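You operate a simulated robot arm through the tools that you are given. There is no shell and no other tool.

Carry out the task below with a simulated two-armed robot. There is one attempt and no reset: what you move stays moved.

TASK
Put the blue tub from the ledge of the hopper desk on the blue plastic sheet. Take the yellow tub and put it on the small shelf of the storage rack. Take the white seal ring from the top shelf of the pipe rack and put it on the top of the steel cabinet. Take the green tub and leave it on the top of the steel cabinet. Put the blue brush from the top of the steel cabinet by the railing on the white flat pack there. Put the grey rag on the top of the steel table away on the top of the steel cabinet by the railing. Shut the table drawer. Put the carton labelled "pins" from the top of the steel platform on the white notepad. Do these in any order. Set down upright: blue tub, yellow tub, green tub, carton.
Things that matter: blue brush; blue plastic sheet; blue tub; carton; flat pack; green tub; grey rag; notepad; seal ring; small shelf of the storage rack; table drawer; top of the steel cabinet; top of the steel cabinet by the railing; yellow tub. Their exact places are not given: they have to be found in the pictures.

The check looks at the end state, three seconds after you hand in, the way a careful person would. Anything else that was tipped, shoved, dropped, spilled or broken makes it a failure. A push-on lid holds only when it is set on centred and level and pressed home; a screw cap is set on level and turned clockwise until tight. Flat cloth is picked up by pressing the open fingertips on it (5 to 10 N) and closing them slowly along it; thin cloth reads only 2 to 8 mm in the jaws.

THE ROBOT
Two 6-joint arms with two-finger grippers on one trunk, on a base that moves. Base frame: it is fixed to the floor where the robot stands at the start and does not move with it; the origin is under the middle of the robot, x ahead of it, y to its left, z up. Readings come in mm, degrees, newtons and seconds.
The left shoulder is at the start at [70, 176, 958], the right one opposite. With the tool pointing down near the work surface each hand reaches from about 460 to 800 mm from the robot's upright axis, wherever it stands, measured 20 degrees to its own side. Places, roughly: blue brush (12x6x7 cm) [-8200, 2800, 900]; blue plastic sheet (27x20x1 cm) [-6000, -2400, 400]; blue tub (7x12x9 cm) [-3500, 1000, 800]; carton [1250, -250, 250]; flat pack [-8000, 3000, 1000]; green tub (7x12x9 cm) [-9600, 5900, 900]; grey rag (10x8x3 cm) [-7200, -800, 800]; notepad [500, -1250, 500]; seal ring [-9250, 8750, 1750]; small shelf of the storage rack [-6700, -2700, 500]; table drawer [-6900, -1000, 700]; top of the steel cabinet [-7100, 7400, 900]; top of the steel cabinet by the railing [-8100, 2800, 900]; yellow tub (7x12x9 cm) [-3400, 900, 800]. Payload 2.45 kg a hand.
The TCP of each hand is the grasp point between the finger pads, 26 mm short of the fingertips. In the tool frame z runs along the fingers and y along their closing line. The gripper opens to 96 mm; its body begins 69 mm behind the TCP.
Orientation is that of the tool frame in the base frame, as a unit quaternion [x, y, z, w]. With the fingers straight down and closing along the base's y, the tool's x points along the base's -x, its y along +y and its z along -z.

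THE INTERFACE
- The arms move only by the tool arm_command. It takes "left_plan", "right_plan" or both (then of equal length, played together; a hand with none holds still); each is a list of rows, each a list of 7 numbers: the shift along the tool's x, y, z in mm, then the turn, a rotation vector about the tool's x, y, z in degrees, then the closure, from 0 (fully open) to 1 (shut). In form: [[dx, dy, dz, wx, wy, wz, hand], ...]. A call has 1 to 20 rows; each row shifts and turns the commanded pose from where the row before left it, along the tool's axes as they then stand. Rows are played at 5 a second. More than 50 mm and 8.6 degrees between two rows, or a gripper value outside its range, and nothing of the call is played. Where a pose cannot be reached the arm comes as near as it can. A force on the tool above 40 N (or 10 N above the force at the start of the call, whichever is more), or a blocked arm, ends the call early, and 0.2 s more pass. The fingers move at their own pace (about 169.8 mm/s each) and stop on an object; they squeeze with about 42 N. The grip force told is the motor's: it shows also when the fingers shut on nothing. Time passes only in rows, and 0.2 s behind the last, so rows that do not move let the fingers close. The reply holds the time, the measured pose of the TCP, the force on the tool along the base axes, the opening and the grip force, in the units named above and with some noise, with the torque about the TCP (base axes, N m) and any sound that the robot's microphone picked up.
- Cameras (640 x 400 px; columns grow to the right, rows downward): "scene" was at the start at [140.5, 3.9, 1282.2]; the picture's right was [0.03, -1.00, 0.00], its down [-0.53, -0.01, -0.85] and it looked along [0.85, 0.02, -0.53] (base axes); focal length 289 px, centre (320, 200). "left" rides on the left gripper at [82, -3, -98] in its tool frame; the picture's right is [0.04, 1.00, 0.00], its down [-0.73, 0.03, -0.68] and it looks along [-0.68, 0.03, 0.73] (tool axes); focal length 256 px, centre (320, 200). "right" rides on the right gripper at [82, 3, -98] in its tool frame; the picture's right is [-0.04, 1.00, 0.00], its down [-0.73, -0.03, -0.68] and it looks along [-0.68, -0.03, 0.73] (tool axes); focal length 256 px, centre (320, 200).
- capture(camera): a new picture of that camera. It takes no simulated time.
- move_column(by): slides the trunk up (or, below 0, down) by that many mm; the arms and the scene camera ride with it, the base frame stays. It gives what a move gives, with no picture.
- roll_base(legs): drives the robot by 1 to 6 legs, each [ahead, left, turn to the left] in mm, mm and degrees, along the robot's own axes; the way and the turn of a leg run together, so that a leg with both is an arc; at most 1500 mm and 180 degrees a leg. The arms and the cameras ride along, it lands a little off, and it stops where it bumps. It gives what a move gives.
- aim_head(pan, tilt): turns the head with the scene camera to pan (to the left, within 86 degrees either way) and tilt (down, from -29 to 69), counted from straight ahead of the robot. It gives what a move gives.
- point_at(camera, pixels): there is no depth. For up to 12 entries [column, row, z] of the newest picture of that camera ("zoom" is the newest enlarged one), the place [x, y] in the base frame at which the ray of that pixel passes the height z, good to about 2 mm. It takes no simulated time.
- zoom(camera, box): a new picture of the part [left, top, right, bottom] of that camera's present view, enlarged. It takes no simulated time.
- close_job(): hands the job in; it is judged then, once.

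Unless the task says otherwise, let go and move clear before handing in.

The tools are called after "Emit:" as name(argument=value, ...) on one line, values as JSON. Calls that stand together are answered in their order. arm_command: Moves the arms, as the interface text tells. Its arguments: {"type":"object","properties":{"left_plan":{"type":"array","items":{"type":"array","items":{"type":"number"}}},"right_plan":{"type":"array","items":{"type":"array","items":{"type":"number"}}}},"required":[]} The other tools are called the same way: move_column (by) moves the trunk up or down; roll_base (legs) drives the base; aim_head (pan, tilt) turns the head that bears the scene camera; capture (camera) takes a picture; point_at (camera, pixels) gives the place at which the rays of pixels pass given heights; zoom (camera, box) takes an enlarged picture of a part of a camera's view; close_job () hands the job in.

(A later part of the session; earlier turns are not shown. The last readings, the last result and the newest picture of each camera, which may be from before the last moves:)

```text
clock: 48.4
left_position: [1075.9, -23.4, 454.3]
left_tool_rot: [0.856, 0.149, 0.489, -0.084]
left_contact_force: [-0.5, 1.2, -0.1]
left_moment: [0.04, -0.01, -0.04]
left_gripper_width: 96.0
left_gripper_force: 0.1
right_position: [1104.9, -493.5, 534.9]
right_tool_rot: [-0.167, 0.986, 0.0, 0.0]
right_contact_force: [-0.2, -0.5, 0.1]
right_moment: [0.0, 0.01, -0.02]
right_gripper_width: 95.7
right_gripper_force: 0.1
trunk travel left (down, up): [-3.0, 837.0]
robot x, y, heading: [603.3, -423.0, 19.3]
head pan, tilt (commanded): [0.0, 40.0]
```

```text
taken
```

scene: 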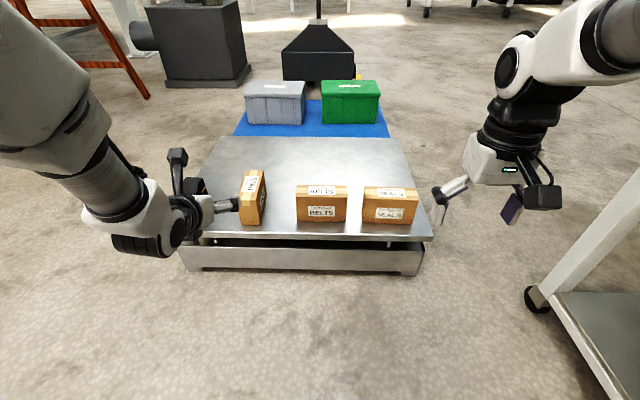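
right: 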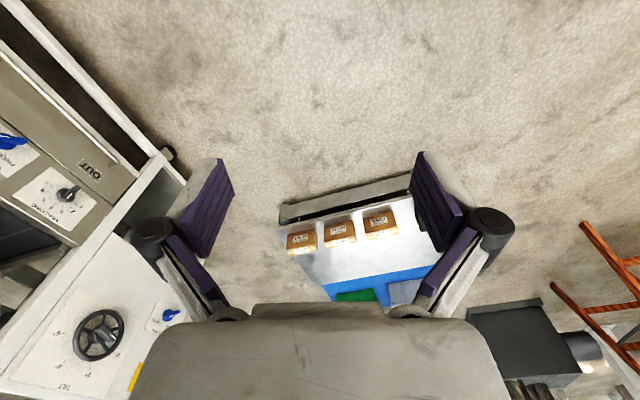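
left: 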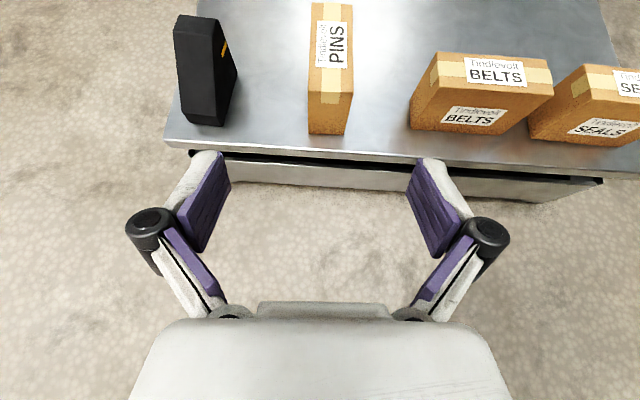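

The carton's front end faces the hand now. I'll measure it in the left camera.

Emit:
zoom(camera="left", box=[240, 0, 432, 120])

Emit:
zoom(camera="left", box=[240, 40, 432, 160])

```text
3.33 times, centred on (336, 60) of left
```

zoom: 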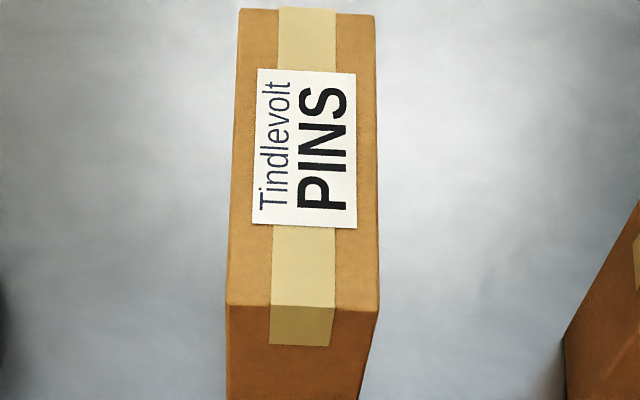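

```text
3.33 times, centred on (336, 100) of left
```

zoom: 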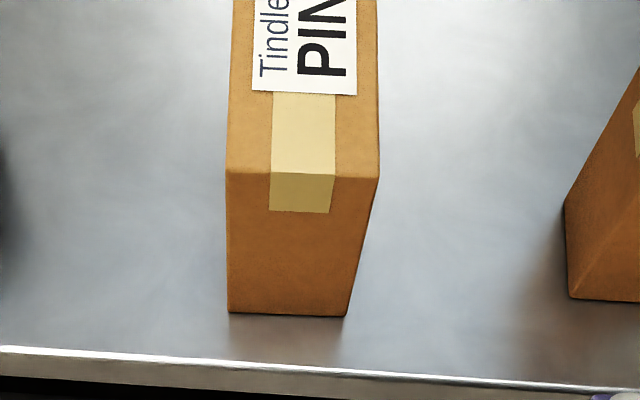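

Emit:
point_at(camera="zoom", pixels=[[226, 172, 315], [378, 178, 315], [229, 312, 219], [343, 315, 219], [232, 5, 315], [376, 5, 315], [305, 338, 219], [569, 297, 219]])

Emit:
point_at(camera="left", pixels=[[312, 3, 315], [352.5, 4.5, 315], [308, 91.5, 315], [353, 93, 315]])

```text
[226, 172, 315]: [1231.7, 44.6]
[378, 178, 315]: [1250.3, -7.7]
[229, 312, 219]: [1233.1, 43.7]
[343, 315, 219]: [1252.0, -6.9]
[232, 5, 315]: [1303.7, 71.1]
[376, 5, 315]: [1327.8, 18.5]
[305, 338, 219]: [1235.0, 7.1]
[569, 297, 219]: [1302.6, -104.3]
```

```text
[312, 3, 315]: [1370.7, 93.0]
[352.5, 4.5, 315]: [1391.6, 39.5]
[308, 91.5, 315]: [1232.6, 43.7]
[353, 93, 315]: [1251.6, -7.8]
```

The carton centre is (1311,42) at a heading of about 19.5°, matching the tool's heading of 19.6°. I'll move sideways, then advance along the finger axis most of the way.

Emit:
arm_command(left_plan=[[-16, 9, 0, 0, 0, 0, 0], [-15, 8, 0, 0, 0, 0, 0], [0, 0, 45, 0, 0, 0, 0], [0, 0, 45, 0, 0, 0, 0], [0, 0, 45, 0, 0, 0, 0], [0, 0, 45, 0, 0, 0, 0], [0, 0, 0, 0, 0, 0, 0]])

Emit:
capture(camera="left")

Emit:
capture(camera="scene")

```text
clock: 50.0
left_position: [1207.5, -21.3, 340.5]
left_tool_rot: [0.856, 0.152, 0.489, -0.073]
left_contact_force: [-1.1, -0.4, -1.3]
left_moment: [0.01, -0.02, 0.04]
left_gripper_width: 96.0
left_gripper_force: 0.0
left hand out of reach, approached as far as the arm can: row 5, 6
right_position: [1106.9, -491.8, 535.5]
right_tool_rot: [-0.166, 0.986, -0.001, -0.001]
right_contact_force: [-0.5, -0.3, -0.1]
right_moment: [0.0, 0.01, 0.01]
right_gripper_width: 95.9
right_gripper_force: 0.1
trunk travel left (down, up): [-3.0, 837.0]
robot x, y, heading: [603.0, -424.9, 18.9]
head pan, tilt (commanded): [0.0, 40.0]
```

```text
taken
```

left: 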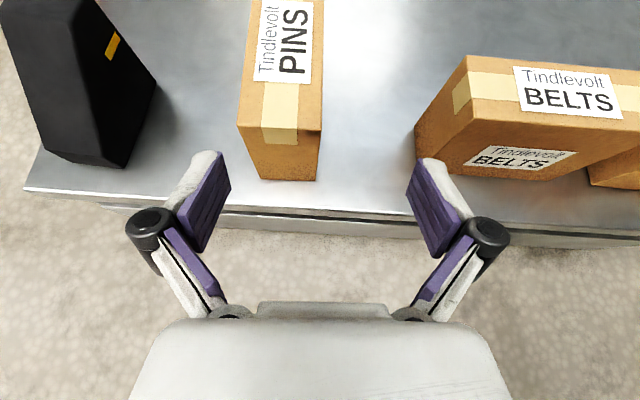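

```text
taken
```

scene: 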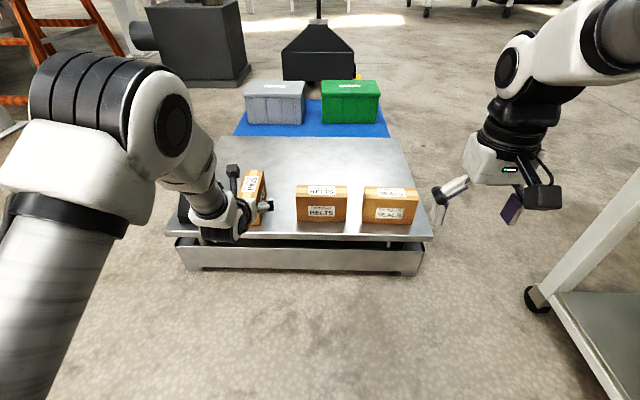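

The arm met a wrist limit (rows 5 and 6) and drifted about 28 mm sideways. I'll back out, turn the base about 12° to the right and shift, so the wrist gets more room at this heading.

Emit:
arm_command(left_plan=[[0, 0, -45, 0, 0, 0, 0], [0, 0, -45, 0, 0, 0, 0], [0, 0, -45, 0, 0, 0, 0], [0, 0, 0, 0, 0, 0, 0]])

Emit:
roll_base(legs=[[22, 141, 0], [0, 0, -12]])

Emit:
capture(camera="scene")

```text
clock: 51.0
left_position: [1096.7, -53.8, 413.6]
left_tool_rot: [0.854, 0.165, 0.488, -0.075]
left_contact_force: [0.9, 0.2, -0.1]
left_moment: [-0.02, 0.03, 0.01]
left_gripper_width: 95.9
left_gripper_force: 0.0
right_position: [1105.1, -491.7, 536.1]
right_tool_rot: [-0.167, 0.986, 0.0, -0.001]
right_contact_force: [-0.6, 0.7, 0.2]
right_moment: [-0.03, -0.02, 0.04]
right_gripper_width: 95.9
right_gripper_force: 0.0
trunk travel left (down, up): [-3.0, 837.0]
robot x, y, heading: [605.3, -424.5, 19.1]
head pan, tilt (commanded): [0.0, 40.0]
```

```text
clock: 53.1
left_position: [1138.3, -25.5, 415.7]
left_tool_rot: [0.865, 0.073, 0.497, -0.023]
left_contact_force: [0.9, 0.5, 0.6]
left_moment: [0.03, 0.0, -0.01]
left_gripper_width: 95.8
left_gripper_force: 0.1
right_position: [1054.8, -455.4, 535.2]
right_tool_rot: [-0.063, 0.998, 0.0, 0.0]
right_contact_force: [0.1, 0.7, 0.1]
right_moment: [0.04, 0.01, -0.01]
right_gripper_width: 96.3
right_gripper_force: 0.1
trunk travel left (down, up): [-3.0, 837.0]
robot x, y, heading: [578.8, -288.8, 7.4]
head pan, tilt (commanded): [0.0, 40.0]
```

```text
taken
```

scene: 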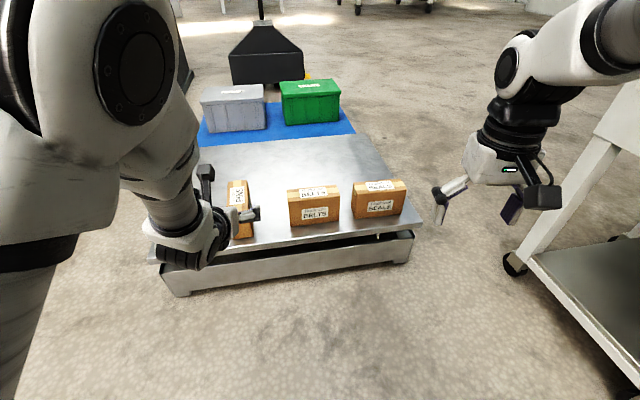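

Now I rotate the hand back to a 19.5° heading and level the roll.

Emit:
arm_command(left_plan=[[0, 0, 0, 5.2, 0.3, -1.95, 0], [0, 0, 0, 5.2, 0.3, -1.95, 0], [0, 0, 0, 0, 0, 0, 0]])

Emit:
capture(camera="left")

```text
clock: 53.9
left_position: [1144.0, 9.2, 421.7]
left_tool_rot: [0.848, 0.186, 0.491, -0.065]
left_contact_force: [0.4, 1.1, -0.2]
left_moment: [0.0, -0.02, 0.01]
left_gripper_width: 95.8
left_gripper_force: 0.1
left hand out of reach, approached as far as the arm can: row 2
right_position: [1055.4, -457.1, 536.1]
right_tool_rot: [-0.063, 0.998, 0.0, 0.0]
right_contact_force: [0.4, -0.4, -0.3]
right_moment: [0.02, 0.02, -0.02]
right_gripper_width: 96.0
right_gripper_force: 0.2
trunk travel left (down, up): [-3.0, 837.0]
robot x, y, heading: [579.3, -286.3, 7.2]
head pan, tilt (commanded): [0.0, 40.0]
```

```text
taken
```

left: 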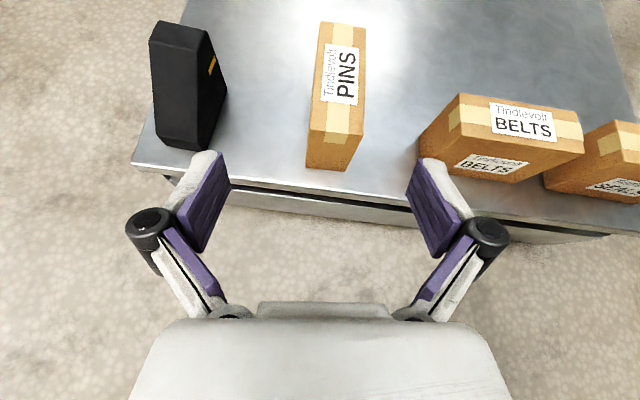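

The wrist is again at its limit with the camera on top. I'll roll the hand back half a turn about its own axis, so the camera is underneath where the wrist has room.

Emit:
arm_command(left_plan=[[0, 0, -30, 0, 0, -8.5, 0], [0, 0, 0, 0, 0, -8.5, 0], [0, 0, 0, 0, 0, -8.5, 0], [0, 0, 0, 0, 0, -8.5, 0], [0, 0, 0, 0, 0, -8.5, 0], [0, 0, 0, 0, 0, -8.5, 0], [0, 0, 0, 0, 0, -8.5, 0], [0, 0, 0, 0, 0, -8.5, 0], [0, 0, 0, 0, 0, -8.5, 0], [0, 0, 0, 0, 0, -8.5, 0], [0, 0, 0, 0, 0, -8.5, 0], [0, 0, 0, 0, 0, -8.5, 0], [0, 0, 0, 0, 0, -8.5, 0], [0, 0, 0, 0, 0, -8.5, 0], [0, 0, 0, 0, 0, -8.5, 0], [0, 0, 0, 0, 0, -8.5, 0], [0, 0, 0, 0, 0, -8.5, 0], [0, 0, 0, 0, 0, -8.5, 0], [0, 0, 0, 0, 0, -8.5, 0], [0, 0, 0, 0, 0, -8.5, 0]])

Emit:
capture(camera="scene")

```text
clock: 58.1
left_position: [1122.9, 9.4, 434.6]
left_tool_rot: [-0.106, 0.863, 0.108, 0.482]
left_contact_force: [0.3, -0.6, -0.2]
left_moment: [0.0, -0.02, 0.0]
left_gripper_width: 95.9
left_gripper_force: 0.1
left hand out of reach, approached as far as the arm can: row 1
right_position: [1054.8, -455.3, 536.3]
right_tool_rot: [-0.063, 0.998, 0.0, 0.0]
right_contact_force: [-0.6, 0.1, -0.2]
right_moment: [0.0, 0.01, -0.03]
right_gripper_width: 96.0
right_gripper_force: 0.1
trunk travel left (down, up): [-3.0, 837.0]
robot x, y, heading: [577.0, -289.9, 7.4]
head pan, tilt (commanded): [0.0, 40.0]
```

```text
taken
```

scene: 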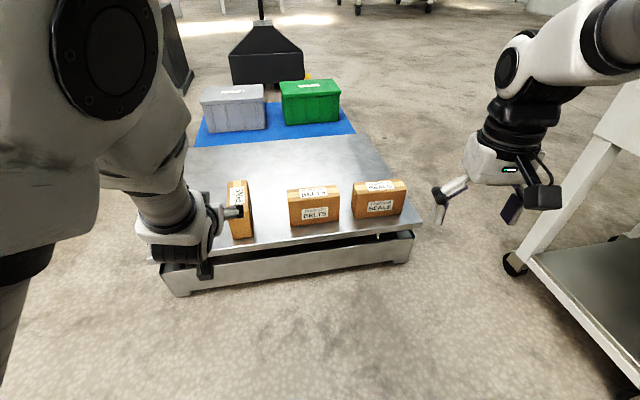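

The hand is nearly unrolled with the camera below and heading 19.6°. I'll take out the last 5.6° of roll and line up with the carton's axis.

Emit:
arm_command(left_plan=[[0, 0, 0, 0, 0, -5.6, 0], [20, -16, 0, 0, 0, 0, 0], [21, -16, 0, 0, 0, 0, 0], [0, 0, 0, 0, 0, 0, 0]])

Emit:
capture(camera="left")

Emit:
capture(camera="scene")

```text
clock: 59.1
left_position: [1119.4, 12.9, 402.0]
left_tool_rot: [-0.155, 0.854, 0.084, 0.49]
left_contact_force: [0.5, 0.9, 0.0]
left_moment: [-0.04, 0.0, 0.02]
left_gripper_width: 95.6
left_gripper_force: 0.1
left hand out of reach, approached as far as the arm can: row 2, 3
right_position: [1054.4, -457.3, 535.3]
right_tool_rot: [-0.063, 0.998, 0.0, 0.0]
right_contact_force: [-0.7, 0.6, 0.5]
right_moment: [-0.03, 0.03, 0.01]
right_gripper_width: 96.2
right_gripper_force: 0.1
trunk travel left (down, up): [-3.0, 837.0]
robot x, y, heading: [577.7, -283.4, 7.2]
head pan, tilt (commanded): [0.0, 40.0]
```

```text
taken
```

left: 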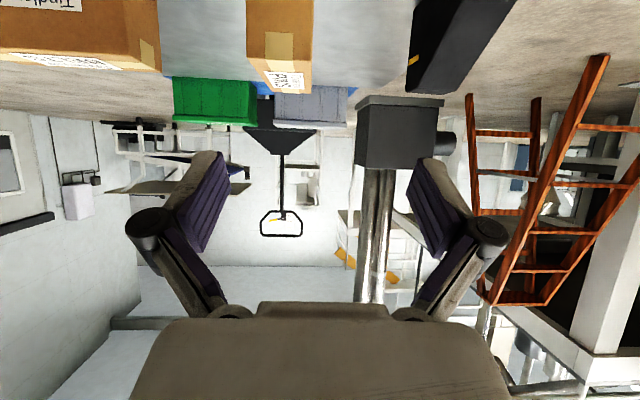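

```text
taken
```

scene: 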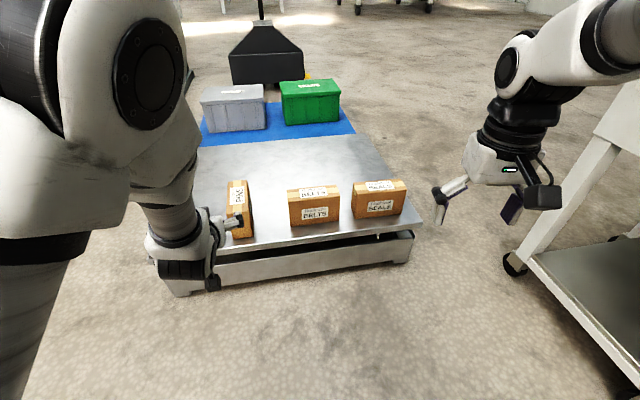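

The arm refused the sideways move, probably because it is folded too tightly. I'll go forward at constant height first, where it can stretch, and then try the sideways correction.

Emit:
arm_command(left_plan=[[-20.5, 0, 34.3, 0, 0, 0, 0], [-20.5, 0, 34.3, 0, 0, 0, 0], [-20.5, 0, 34.3, 0, 0, 0, 0], [0, 0, 0, 0, 0, 0, 0]])

Emit:
arm_command(left_plan=[[0, -20, 0, 0, 0, 0, 0], [0, -20, 0, 0, 0, 0, 0], [0, 0, 0, 0, 0, 0, 0]])

```text
clock: 60.1
left_position: [1234.2, 33.2, 393.1]
left_tool_rot: [-0.115, 0.859, 0.105, 0.489]
left_contact_force: [0.0, 0.5, 0.5]
left_moment: [0.03, -0.02, -0.01]
left_gripper_width: 96.1
left_gripper_force: 0.1
right_position: [1055.3, -456.0, 536.3]
right_tool_rot: [-0.062, 0.998, 0.0, 0.0]
right_contact_force: [0.9, -0.4, -0.1]
right_moment: [0.01, -0.02, 0.0]
right_gripper_width: 95.9
right_gripper_force: 0.0
trunk travel left (down, up): [-3.0, 837.0]
robot x, y, heading: [580.7, -284.7, 7.0]
head pan, tilt (commanded): [0.0, 40.0]
```

```text
clock: 60.9
left_position: [1245.7, -5.4, 392.6]
left_tool_rot: [-0.115, 0.859, 0.105, 0.488]
left_contact_force: [0.3, 0.2, -0.4]
left_moment: [-0.01, 0.0, -0.04]
left_gripper_width: 96.4
left_gripper_force: 0.1
right_position: [1056.3, -457.1, 535.3]
right_tool_rot: [-0.063, 0.998, 0.0, 0.0]
right_contact_force: [-0.5, 0.5, -0.5]
right_moment: [0.02, 0.02, 0.01]
right_gripper_width: 95.9
right_gripper_force: 0.1
trunk travel left (down, up): [-3.0, 837.0]
robot x, y, heading: [575.4, -290.7, 6.9]
head pan, tilt (commanded): [0.0, 40.0]
```

Forward works, so the earlier limit was the folded posture. I'll fix the roll and the sideways offset here, then check the view.

Emit:
arm_command(left_plan=[[0, 11.5, 0, 0, 0, -2.2, 0], [0, 11.4, 0, 0, 0, -2.2, 0], [0, 0, 0, 0, 0, 0, 0]])

Emit:
capture(camera="left")

Emit:
zoom(camera="scene", box=[120, 120, 360, 270])

```text
clock: 61.7
left_position: [1238.8, 18.5, 395.0]
left_tool_rot: [-0.148, 0.853, 0.086, 0.493]
left_contact_force: [-1.2, -0.2, -0.9]
left_moment: [0.03, 0.04, 0.04]
left_gripper_width: 95.9
left_gripper_force: 0.1
right_position: [1055.4, -456.0, 535.5]
right_tool_rot: [-0.063, 0.998, 0.0, -0.001]
right_contact_force: [-0.6, -0.1, 0.0]
right_moment: [0.0, 0.03, 0.01]
right_gripper_width: 96.1
right_gripper_force: 0.0
trunk travel left (down, up): [-3.0, 837.0]
robot x, y, heading: [578.7, -287.4, 7.1]
head pan, tilt (commanded): [0.0, 40.0]
```

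```text
taken
```

left: 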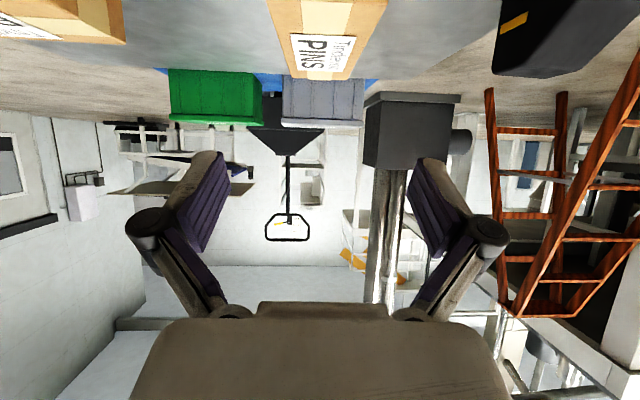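

```text
2.67 times, centred on (240, 195) of scene
```

zoom: 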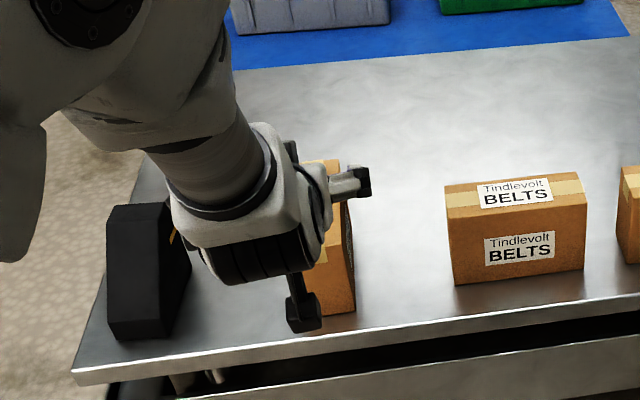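

Aligned (the carton's lower edge spans columns 293–352). I'll advance diagonally down onto the carton's near half.

Emit:
arm_command(left_plan=[[16.5, -0.5, 26.3, 0, 0, 0, 0], [16.5, -0.5, 26.3, 0, 0, 0, 0], [16.5, -0.5, 26.3, 0, 0, 0, 0], [16.5, -0.5, 26.3, 0, 0, 0, 0], [0, 0, 0, 0, 0, 0, 0]])

Emit:
zoom(camera="scene", box=[120, 120, 360, 270])

Emit:
capture(camera="left")

```text
clock: 62.9
left_position: [1292.2, 33.8, 283.3]
left_tool_rot: [-0.148, 0.854, 0.086, 0.492]
left_contact_force: [-0.1, 0.1, 0.2]
left_moment: [0.0, -0.05, 0.01]
left_gripper_width: 96.3
left_gripper_force: 0.0
right_position: [1055.0, -455.8, 536.2]
right_tool_rot: [-0.063, 0.998, 0.0, 0.0]
right_contact_force: [0.3, -0.2, 0.0]
right_moment: [0.04, 0.0, 0.04]
right_gripper_width: 95.7
right_gripper_force: 0.0
trunk travel left (down, up): [-3.0, 837.0]
robot x, y, heading: [575.5, -283.1, 7.3]
head pan, tilt (commanded): [0.0, 40.0]
```

```text
2.67 times, centred on (240, 195) of scene
```

zoom: 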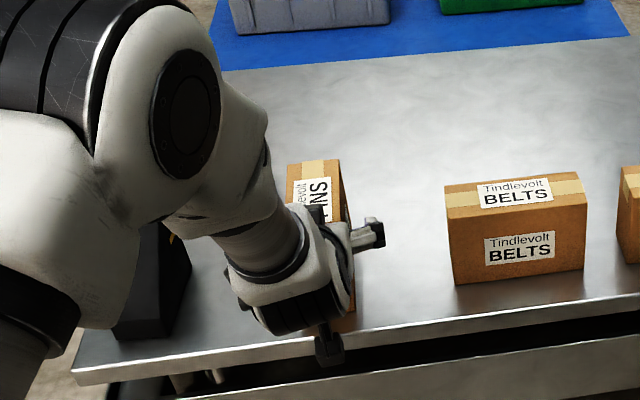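

```text
taken
```

left: 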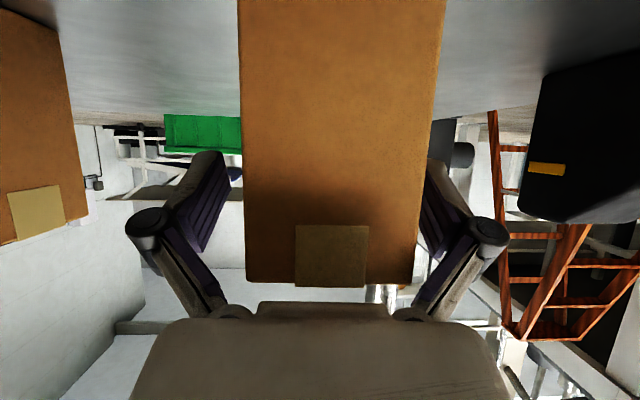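

The carton front is between the fingers. I'll close and lift.

Emit:
arm_command(left_plan=[[0, 0, 0, 0, 0, 0, 0.9], [0, 0, 0, 0, 0, 0, 0.9], [0, 0, 0, 0, 0, 0, 0.9], [-20, 0, -11.5, 0, 0, 0, 0.9], [-40, 0, -23, 0, 0, 0, 0.9], [-40, 0, -23, 0, 0, 0, 0.9], [0, 0, 0, 0, 0, 0, 0.9]])

Emit:
capture(camera="left")

Emit:
capture(camera="scene")

```text
clock: 64.5
left_position: [1293.5, 35.1, 400.7]
left_tool_rot: [-0.147, 0.854, 0.085, 0.491]
left_contact_force: [0.3, -0.8, -3.3]
left_moment: [-0.07, 0.14, -0.02]
left_gripper_width: 62.7
left_gripper_force: 42.5
right_position: [1055.8, -456.7, 535.7]
right_tool_rot: [-0.062, 0.998, -0.001, 0.001]
right_contact_force: [0.1, 0.2, 0.2]
right_moment: [0.0, -0.03, 0.02]
right_gripper_width: 96.2
right_gripper_force: 0.1
trunk travel left (down, up): [-3.0, 837.0]
robot x, y, heading: [576.4, -286.9, 7.3]
head pan, tilt (commanded): [0.0, 40.0]
```

```text
taken
```

left: 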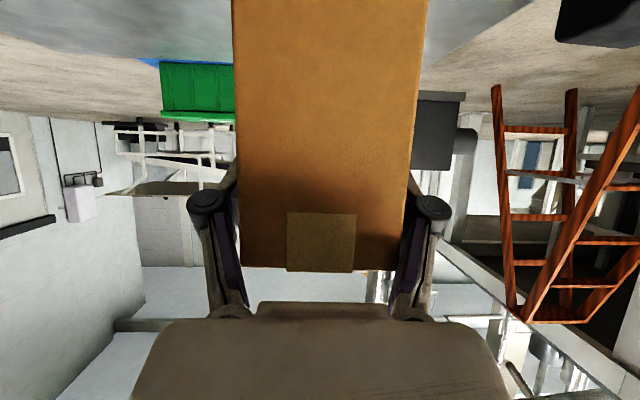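

```text
taken
```

scene: 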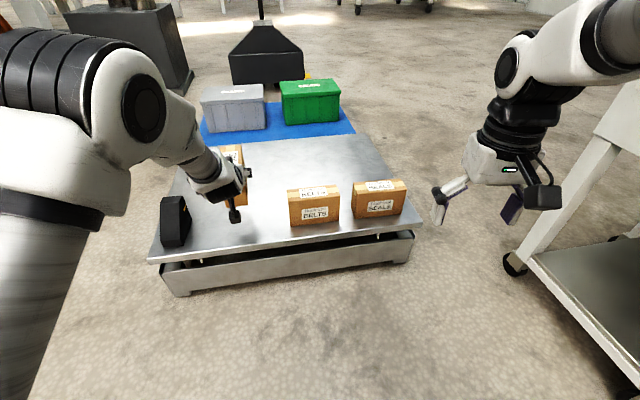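

Gripped (62.7 mm) and lifted. I'll raise the trunk, back away from the platform and turn toward the machine with the arm held in this posture.

Emit:
move_column(by=310)

Emit:
roll_base(legs=[[-397, 82, 0], [0, 0, -91.5]])

Emit:
aim_head(pan=10, tilt=30)

Emit:
capture(camera="scene")

Emit:
capture(camera="left")

```text
clock: 67.6
left_position: [1294.6, 33.9, 710.0]
left_tool_rot: [-0.148, 0.854, 0.086, 0.492]
left_contact_force: [0.1, 0.1, -4.6]
left_moment: [-0.04, 0.15, 0.02]
left_gripper_width: 61.4
left_gripper_force: 42.0
right_position: [1057.3, -455.9, 845.7]
right_tool_rot: [-0.063, 0.998, 0.0, -0.001]
right_contact_force: [0.3, -0.4, 0.6]
right_moment: [0.01, -0.05, -0.03]
right_gripper_width: 95.9
right_gripper_force: 0.1
trunk travel left (down, up): [-313.0, 527.0]
robot x, y, heading: [577.5, -286.8, 7.2]
head pan, tilt (commanded): [0.0, 40.0]
```

```text
clock: 73.9
left_position: [495.6, -967.0, 709.9]
left_tool_rot: [0.498, 0.709, -0.286, 0.409]
left_contact_force: [0.4, -0.7, -4.4]
left_moment: [0.15, 0.05, 0.01]
left_gripper_width: 57.7
left_gripper_force: 41.7
right_position: [4.7, -729.3, 845.5]
right_tool_rot: [0.659, 0.752, 0.0, -0.001]
right_contact_force: [-0.4, -0.8, 0.1]
right_moment: [-0.02, 0.02, 0.02]
right_gripper_width: 96.0
right_gripper_force: 0.1
trunk travel left (down, up): [-313.0, 527.0]
robot x, y, heading: [169.9, -256.3, -82.7]
head pan, tilt (commanded): [0.0, 40.0]
```

```text
clock: 74.6
left_position: [496.1, -968.2, 709.7]
left_tool_rot: [0.498, 0.71, -0.286, 0.409]
left_contact_force: [-0.8, -0.3, -4.6]
left_moment: [0.17, 0.07, 0.01]
left_gripper_width: 57.6
left_gripper_force: 42.1
right_position: [5.2, -731.4, 844.6]
right_tool_rot: [0.66, 0.751, 0.001, 0.0]
right_contact_force: [1.1, 0.2, 0.5]
right_moment: [0.02, 0.01, -0.01]
right_gripper_width: 96.0
right_gripper_force: 0.0
trunk travel left (down, up): [-313.0, 527.0]
robot x, y, heading: [174.8, -253.5, -82.5]
head pan, tilt (commanded): [10.0, 30.0]
```

```text
taken
```

scene: 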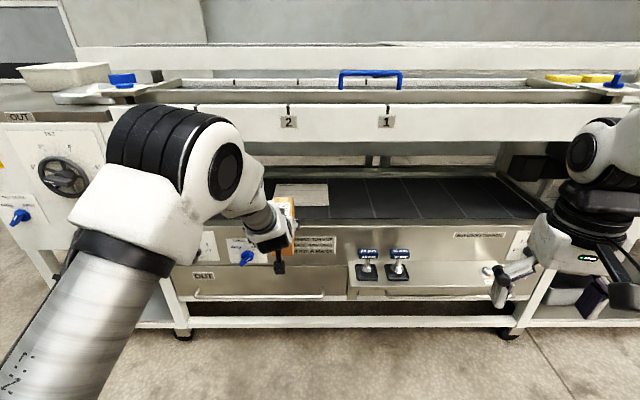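

```text
taken
```

left: 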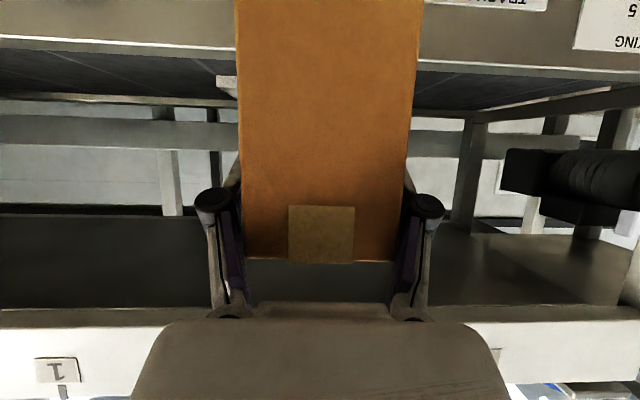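

The grip settled to 57.6 mm. The notepad shows at about (302,195), so I'll zoom to measure it from here.

Emit:
zoom(camera="scene", box=[180, 130, 420, 280])

```text
2.67 times, centred on (300, 205) of scene
```

zoom: 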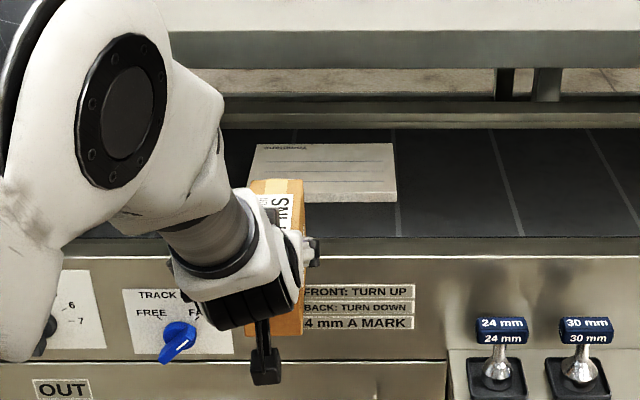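

Emit:
point_at(camera="zoom", pixels=[[256, 144, 613], [392, 143, 613], [396, 191, 613], [396, 203, 600], [256, 144, 590], [392, 143, 590], [396, 191, 590], [350, 239, 600], [600, 239, 600], [70, 241, 600], [290, 184, 700], [272, 182, 700]])

```text
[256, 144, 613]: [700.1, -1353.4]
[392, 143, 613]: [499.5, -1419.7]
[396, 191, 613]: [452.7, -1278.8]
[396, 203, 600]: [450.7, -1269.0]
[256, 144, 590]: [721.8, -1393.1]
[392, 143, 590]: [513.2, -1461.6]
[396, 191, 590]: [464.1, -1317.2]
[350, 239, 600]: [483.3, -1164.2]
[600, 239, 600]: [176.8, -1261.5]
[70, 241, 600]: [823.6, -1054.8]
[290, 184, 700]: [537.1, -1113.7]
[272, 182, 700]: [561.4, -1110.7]
```

The notepad centre is (576,-1316), top z 613. My worry is the left wrist joint (scene px (227,165)) hitting the upper beam when I drive in, so I'll check its place with the right camera.

Emit:
capture(camera="right")

Emit:
aim_head(pan=35, tilt=30)

Emit:
capture(camera="scene")

```text
taken
```

right: 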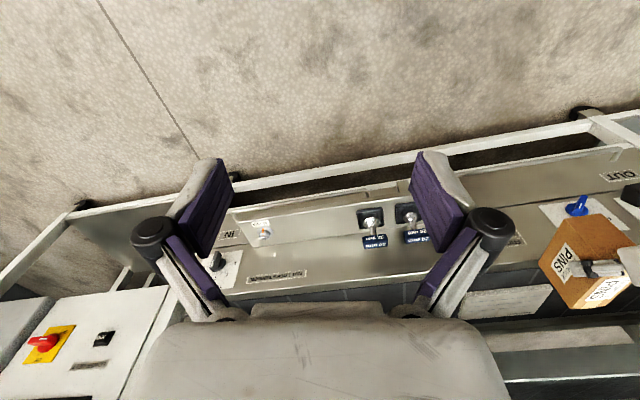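

```text
clock: 75.5
left_position: [495.3, -966.9, 710.4]
left_tool_rot: [0.497, 0.709, -0.286, 0.41]
left_contact_force: [1.1, 0.3, -4.8]
left_moment: [0.17, 0.02, 0.0]
left_gripper_width: 57.4
left_gripper_force: 41.2
right_position: [5.5, -731.0, 846.3]
right_tool_rot: [0.66, 0.751, 0.0, 0.0]
right_contact_force: [0.3, -0.4, 0.2]
right_moment: [-0.01, -0.01, 0.01]
right_gripper_width: 95.9
right_gripper_force: 0.1
trunk travel left (down, up): [-313.0, 527.0]
robot x, y, heading: [174.2, -250.4, -82.4]
head pan, tilt (commanded): [35.0, 30.0]
```

```text
taken
```

scene: 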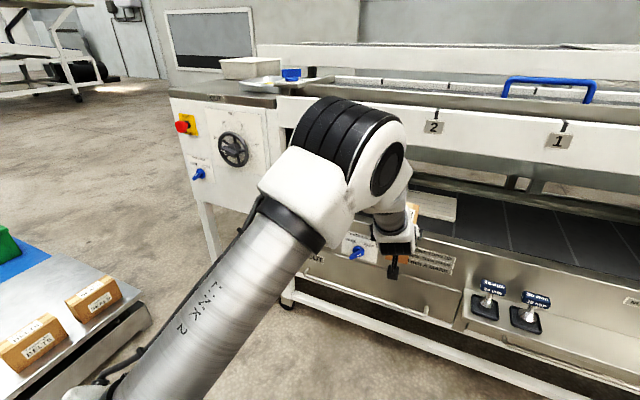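

The elbow sits high and close behind the hand, so the forearm could catch the beam. I'll back off, stretch the arm forward and up, and lower the trunk to flatten the arm.

Emit:
roll_base(legs=[[-170, 0, 0]])

Emit:
arm_command(left_plan=[[-17, 0, 30, 0, 0, 0, 0.9], [-17, 0, 30, 0, 0, 0, 0.9], [-17, 0, 30, 0, 0, 0, 0.9], [-17, 0, 30, 0, 0, 0, 0.9], [-35, 0, -20, 0, 0, 0, 0.9], [-35, 0, -20, 0, 0, 0, 0.9], [-35, 0, -20, 0, 0, 0, 0.9], [-35, 0, -20, 0, 0, 0, 0.9], [0, 0, 0, 0, 0, 0, 0.9]])

Emit:
move_column(by=-160)

Emit:
aim_head(pan=20, tilt=25)

Emit:
capture(camera="scene")

```text
clock: 77.0
left_position: [474.5, -799.0, 711.9]
left_tool_rot: [0.497, 0.709, -0.287, 0.409]
left_contact_force: [0.9, 0.0, -4.0]
left_moment: [0.18, 0.04, -0.03]
left_gripper_width: 57.6
left_gripper_force: 42.0
right_position: [-16.5, -561.9, 846.1]
right_tool_rot: [0.659, 0.752, 0.0, 0.0]
right_contact_force: [1.2, 0.1, 0.1]
right_moment: [-0.04, 0.06, 0.01]
right_gripper_width: 96.1
right_gripper_force: 0.1
trunk travel left (down, up): [-313.0, 527.0]
robot x, y, heading: [152.8, -84.5, -82.6]
head pan, tilt (commanded): [35.0, 30.0]
```

```text
clock: 79.0
left_position: [524.3, -931.6, 870.2]
left_tool_rot: [0.498, 0.709, -0.287, 0.409]
left_contact_force: [0.3, 0.7, -4.2]
left_moment: [0.14, 0.03, -0.03]
left_gripper_width: 57.8
left_gripper_force: 42.4
right_position: [-15.5, -562.0, 844.5]
right_tool_rot: [0.66, 0.752, 0.001, 0.0]
right_contact_force: [0.2, -0.4, 0.0]
right_moment: [-0.02, -0.01, 0.0]
right_gripper_width: 96.1
right_gripper_force: 0.0
trunk travel left (down, up): [-313.0, 527.0]
robot x, y, heading: [153.8, -84.2, -82.8]
head pan, tilt (commanded): [35.0, 30.0]
```

```text
clock: 80.8
left_position: [523.2, -929.9, 710.9]
left_tool_rot: [0.498, 0.709, -0.286, 0.409]
left_contact_force: [-0.6, -0.2, -3.6]
left_moment: [0.16, 0.07, 0.0]
left_gripper_width: 57.5
left_gripper_force: 42.1
right_position: [-15.6, -560.6, 684.5]
right_tool_rot: [0.66, 0.752, 0.0, -0.001]
right_contact_force: [0.2, -0.3, 0.0]
right_moment: [-0.02, 0.01, 0.03]
right_gripper_width: 96.0
right_gripper_force: 0.0
trunk travel left (down, up): [-153.0, 687.0]
robot x, y, heading: [151.9, -82.8, -82.5]
head pan, tilt (commanded): [35.0, 30.0]
```

```text
clock: 81.6
left_position: [524.4, -930.3, 710.4]
left_tool_rot: [0.498, 0.709, -0.287, 0.409]
left_contact_force: [0.4, -0.2, -5.5]
left_moment: [0.16, 0.07, 0.03]
left_gripper_width: 57.5
left_gripper_force: 41.8
right_position: [-15.4, -561.5, 685.6]
right_tool_rot: [0.66, 0.751, 0.001, -0.001]
right_contact_force: [-0.5, -0.4, 0.2]
right_moment: [0.0, -0.01, -0.01]
right_gripper_width: 95.9
right_gripper_force: 0.0
trunk travel left (down, up): [-153.0, 687.0]
robot x, y, heading: [148.1, -80.4, -82.7]
head pan, tilt (commanded): [20.0, 25.0]
```

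```text
taken
```

scene: 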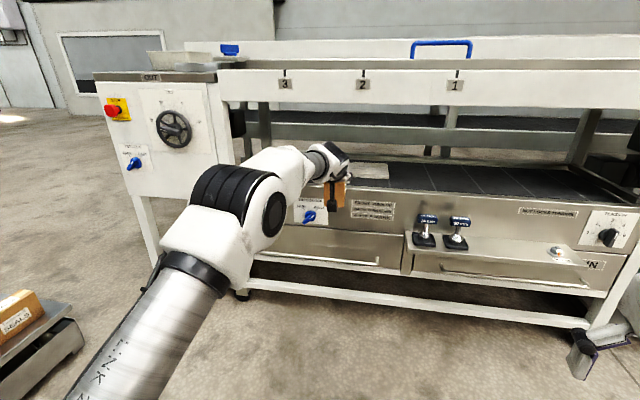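

The arm is much flatter now, with the elbow low and well behind. I'll zoom on the held carton and the notepad.

Emit:
zoom(camera="scene", box=[250, 120, 430, 232])

Emit:
capture(camera="left")

```text
3.56 times, centred on (340, 176) of scene
```

zoom: 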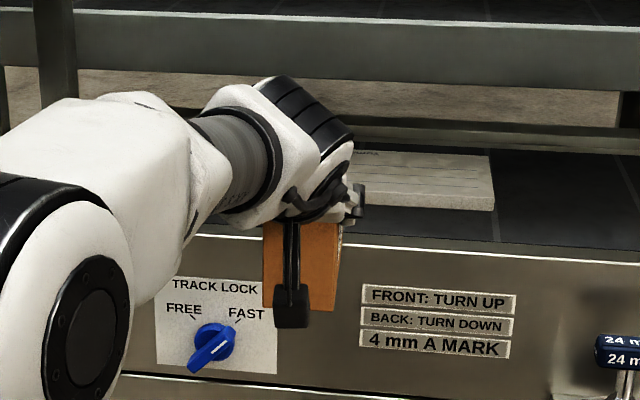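

```text
taken
```

left: 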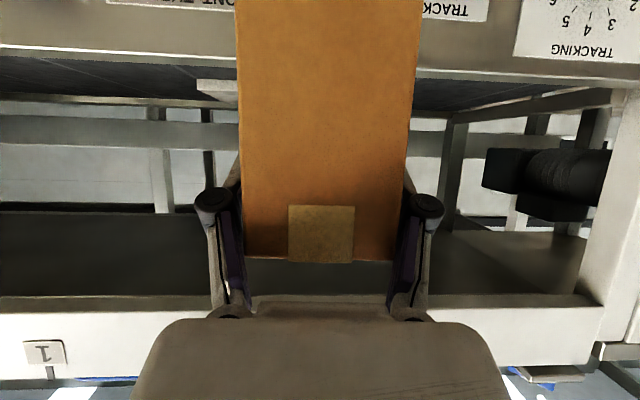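

The target is straight ahead: the carton centre needs +370 mm along the robot's heading. I'll drive 250 first and look.

Emit:
roll_base(legs=[[250, 0, 0]])

Emit:
capture(camera="scene")

Emit:
capture(camera="left")

```text
clock: 83.4
left_position: [554.4, -1178.2, 709.3]
left_tool_rot: [0.498, 0.71, -0.286, 0.409]
left_contact_force: [0.2, 0.2, -4.4]
left_moment: [0.16, 0.09, 0.0]
left_gripper_width: 57.8
left_gripper_force: 41.5
right_position: [15.8, -808.6, 685.1]
right_tool_rot: [0.661, 0.751, 0.001, -0.002]
right_contact_force: [0.1, 0.1, -0.4]
right_moment: [0.0, -0.02, -0.01]
right_gripper_width: 96.1
right_gripper_force: 0.0
trunk travel left (down, up): [-153.0, 687.0]
robot x, y, heading: [179.9, -328.7, -82.2]
head pan, tilt (commanded): [20.0, 25.0]
```

```text
taken
```

scene: 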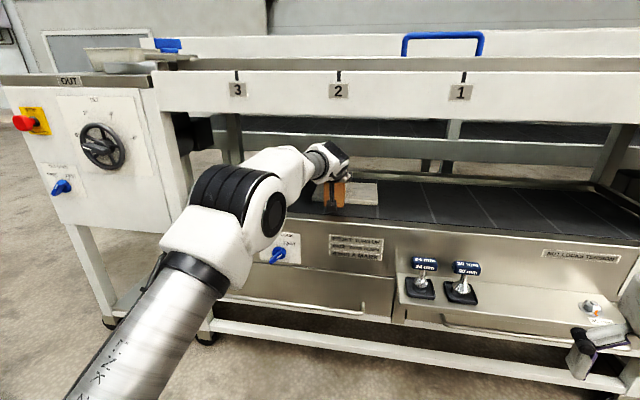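

```text
taken
```

left: 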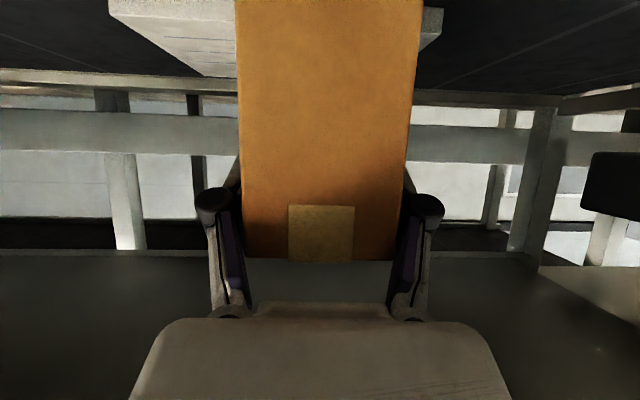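

In the left camera the notepad spans columns 110 to 442 around the carton. I'll measure its corners at z 613 from here.

Emit:
zoom(camera="left", box=[90, 0, 470, 120])

Emit:
point_at(camera="left", pixels=[[110, 14, 613], [200, 76, 613], [442, 10, 613], [417, 46, 613], [237, 265, 745], [405, 258, 745]])

Emit:
zoom(camera="scene", box=[270, 130, 430, 230])

```text
1.68 times, centred on (280, 60) of left
```

zoom: 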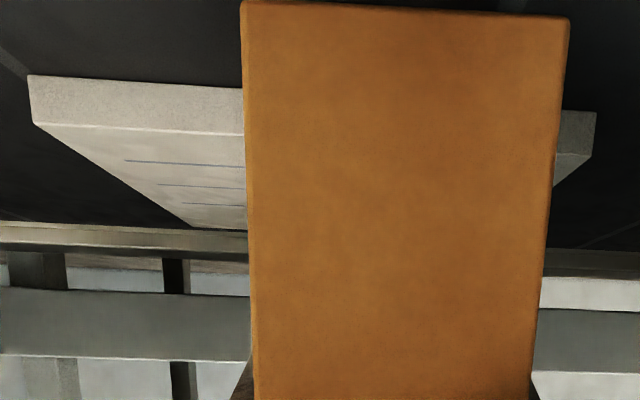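

```text
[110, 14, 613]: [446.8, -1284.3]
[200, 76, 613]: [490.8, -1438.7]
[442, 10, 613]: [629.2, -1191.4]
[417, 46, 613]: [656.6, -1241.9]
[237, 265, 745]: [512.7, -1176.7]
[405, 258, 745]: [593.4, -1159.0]
```

```text
4.00 times, centred on (350, 180) of scene
```

zoom: 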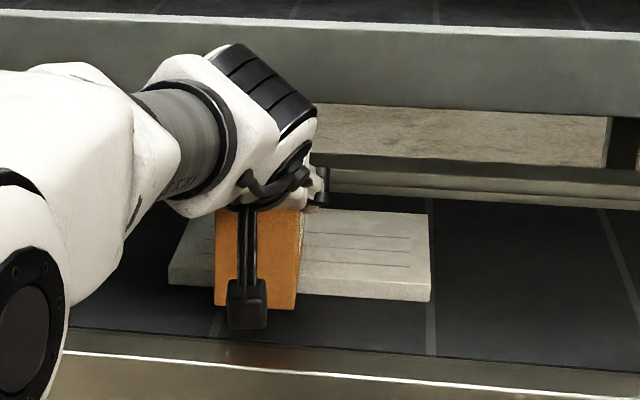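

Emit:
zoom(camera="left", box=[90, 0, 470, 120])

Emit:
point_at(camera="zoom", pixels=[[33, 123, 613], [593, 155, 613], [190, 225, 613], [246, 5, 645], [568, 22, 645], [246, 5, 635], [568, 22, 635]])

Emit:
point_at(camera="scene", pixels=[[304.25, 205.75, 645], [324.5, 207.5, 645], [304.25, 205.75, 635], [324.5, 207.5, 635], [304.25, 205.75, 655], [324.5, 207.5, 655]])

```text
1.68 times, centred on (280, 60) of left
```

zoom: 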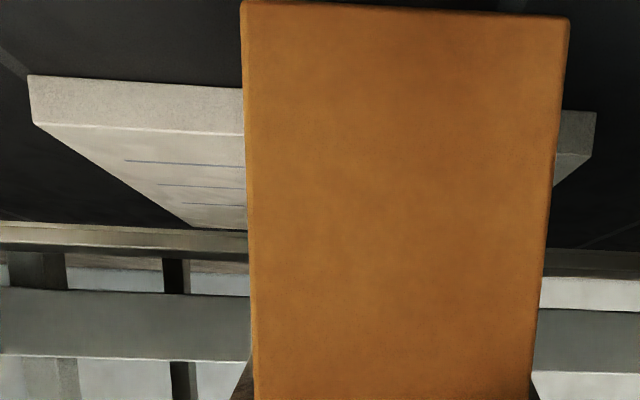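

```text
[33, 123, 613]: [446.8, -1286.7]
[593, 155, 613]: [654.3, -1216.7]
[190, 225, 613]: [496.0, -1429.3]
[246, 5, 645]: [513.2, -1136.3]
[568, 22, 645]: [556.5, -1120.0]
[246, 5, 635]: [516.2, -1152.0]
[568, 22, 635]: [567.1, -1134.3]
```

```text
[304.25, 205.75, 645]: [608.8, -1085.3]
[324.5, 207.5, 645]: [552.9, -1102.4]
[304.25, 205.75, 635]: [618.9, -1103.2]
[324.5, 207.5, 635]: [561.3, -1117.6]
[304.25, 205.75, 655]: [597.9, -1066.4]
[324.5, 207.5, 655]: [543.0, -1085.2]
```

Emit:
point_at(camera="scene", pixels=[[324.25, 205.75, 645], [344.5, 207.5, 645], [324.25, 205.75, 635], [344.5, 207.5, 635], [324.25, 205.75, 625], [344.5, 207.5, 625], [457.5, 205, 600], [457.5, 203, 613], [392.5, 201, 600]])

```text
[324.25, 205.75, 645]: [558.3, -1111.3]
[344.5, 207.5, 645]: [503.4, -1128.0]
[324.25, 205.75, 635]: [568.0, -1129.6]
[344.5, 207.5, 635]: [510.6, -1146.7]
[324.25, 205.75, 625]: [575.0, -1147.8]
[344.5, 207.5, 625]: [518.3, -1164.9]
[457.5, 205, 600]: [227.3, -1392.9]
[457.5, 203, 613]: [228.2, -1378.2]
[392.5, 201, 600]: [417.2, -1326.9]
```

Both cameras put the carton's near lower edge at z≈633, with its centre at (562,-1211) and aligned with the notepad. I need 109 mm straight ahead, and the wrist top is about 50 mm below the beam.

Emit:
roll_base(legs=[[109, -1, 0]])

Emit:
zoom(camera="scene", box=[250, 110, 450, 235])

Emit:
capture(camera="left")

```text
clock: 84.6
left_position: [570.7, -1284.7, 707.1]
left_tool_rot: [0.497, 0.71, -0.285, 0.409]
left_contact_force: [0.5, 0.7, -5.0]
left_moment: [0.15, 0.04, 0.02]
left_gripper_width: 57.6
left_gripper_force: 41.5
right_position: [29.7, -917.2, 686.6]
right_tool_rot: [0.659, 0.752, 0.001, 0.0]
right_contact_force: [-0.2, -0.7, -0.5]
right_moment: [0.04, -0.02, -0.05]
right_gripper_width: 95.8
right_gripper_force: 0.0
trunk travel left (down, up): [-153.0, 687.0]
robot x, y, heading: [199.6, -441.3, -82.7]
head pan, tilt (commanded): [20.0, 25.0]
```

```text
3.20 times, centred on (350, 172) of scene
```

zoom: 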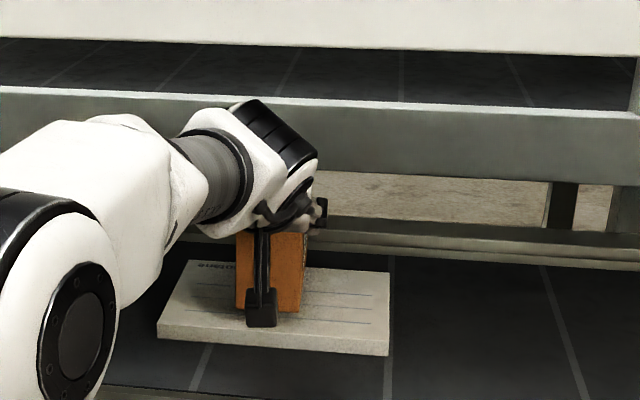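

```text
taken
```

left: 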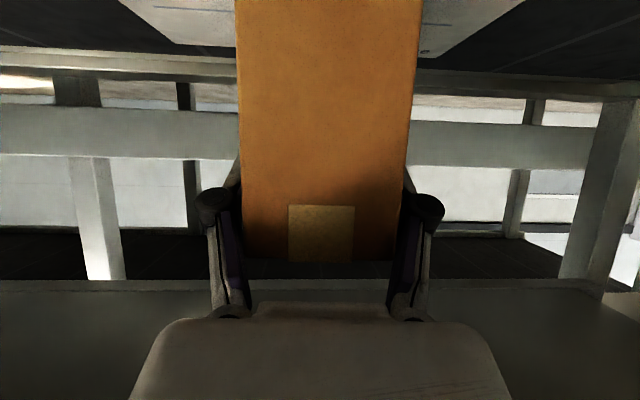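

The carton is centred over the notepad. I'll lower the trunk gently until it touches.

Emit:
move_column(by=-15)

Emit:
move_column(by=-4)

Emit:
zoom(camera="scene", box=[250, 110, 450, 235])

```text
clock: 85.2
left_position: [570.1, -1284.2, 696.0]
left_tool_rot: [0.497, 0.71, -0.286, 0.409]
left_contact_force: [-0.1, -1.1, -0.6]
left_moment: [-0.41, -0.02, 0.08]
left_gripper_width: 57.6
left_gripper_force: 42.3
right_position: [30.7, -916.9, 670.1]
right_tool_rot: [0.66, 0.752, 0.0, 0.0]
right_contact_force: [-0.8, 0.9, 0.0]
right_moment: [0.02, 0.0, 0.01]
right_gripper_width: 96.1
right_gripper_force: 0.0
trunk travel left (down, up): [-138.0, 702.0]
robot x, y, heading: [197.8, -440.9, -82.6]
head pan, tilt (commanded): [20.0, 25.0]
```

```text
clock: 85.7
left_position: [570.1, -1283.6, 694.7]
left_tool_rot: [0.496, 0.709, -0.287, 0.411]
left_contact_force: [2.7, -5.7, 9.5]
left_moment: [-1.67, -0.63, 0.08]
left_gripper_width: 57.4
left_gripper_force: 41.8
right_position: [29.2, -917.7, 667.3]
right_tool_rot: [0.66, 0.752, -0.001, 0.0]
right_contact_force: [-0.1, -0.1, 0.0]
right_moment: [-0.02, -0.03, 0.01]
right_gripper_width: 96.0
right_gripper_force: 0.0
trunk travel left (down, up): [-134.0, 706.0]
robot x, y, heading: [196.6, -433.7, -82.3]
head pan, tilt (commanded): [20.0, 25.0]
```

```text
3.20 times, centred on (350, 172) of scene
```

zoom: 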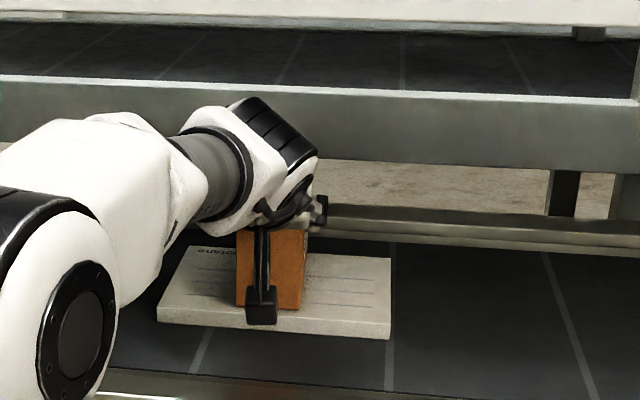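

The touch is at the carton's far end (moment −1.67), so it hangs slightly nose-down. It will settle flat when freed, so I'll ease up 2 mm and open.

Emit:
move_column(by=1.5)

Emit:
arm_command(left_plan=[[0, 0, 0, 0, 0, 0, 0.3], [0, 0, 0, 0, 0, 0, 0.2], [0, 0, 0, 0, 0, 0, 0], [0, 0, 0, 0, 0, 0, 0]])

Emit:
zoom(camera="scene", box=[250, 110, 450, 235])

Emit:
capture(camera="left")

```text
clock: 86.2
left_position: [569.2, -1282.4, 695.9]
left_tool_rot: [0.497, 0.709, -0.287, 0.41]
left_contact_force: [1.9, -5.2, 10.6]
left_moment: [-1.73, -0.6, 0.08]
left_gripper_width: 57.5
left_gripper_force: 42.2
right_position: [28.7, -915.4, 668.9]
right_tool_rot: [0.659, 0.752, -0.001, 0.0]
right_contact_force: [-0.1, -0.4, -0.9]
right_moment: [0.01, 0.03, 0.01]
right_gripper_width: 95.9
right_gripper_force: 0.0
trunk travel left (down, up): [-136.0, 704.0]
robot x, y, heading: [194.3, -439.0, -82.5]
head pan, tilt (commanded): [20.0, 25.0]
```

```text
clock: 87.2
left_position: [570.3, -1284.1, 693.5]
left_tool_rot: [0.497, 0.71, -0.285, 0.409]
left_contact_force: [0.2, 0.2, -0.5]
left_moment: [0.0, -0.02, -0.02]
left_gripper_width: 95.7
left_gripper_force: 0.0
right_position: [30.9, -916.7, 668.0]
right_tool_rot: [0.659, 0.752, -0.001, 0.0]
right_contact_force: [-0.5, -0.2, -0.1]
right_moment: [0.01, 0.01, 0.0]
right_gripper_width: 96.0
right_gripper_force: 0.0
trunk travel left (down, up): [-136.0, 704.0]
robot x, y, heading: [194.1, -436.2, -82.3]
head pan, tilt (commanded): [20.0, 25.0]
```

```text
3.20 times, centred on (350, 172) of scene
```

zoom: 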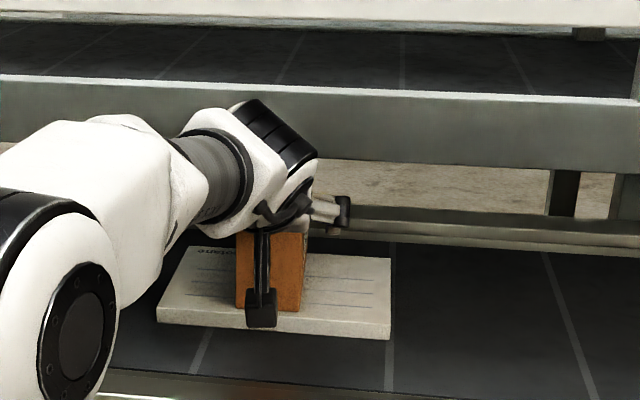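

```text
taken
```

left: 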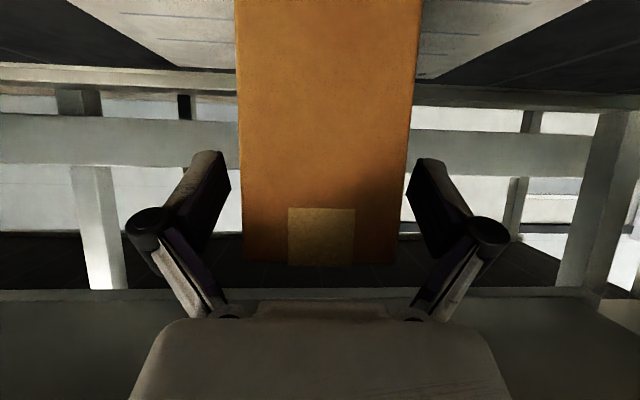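

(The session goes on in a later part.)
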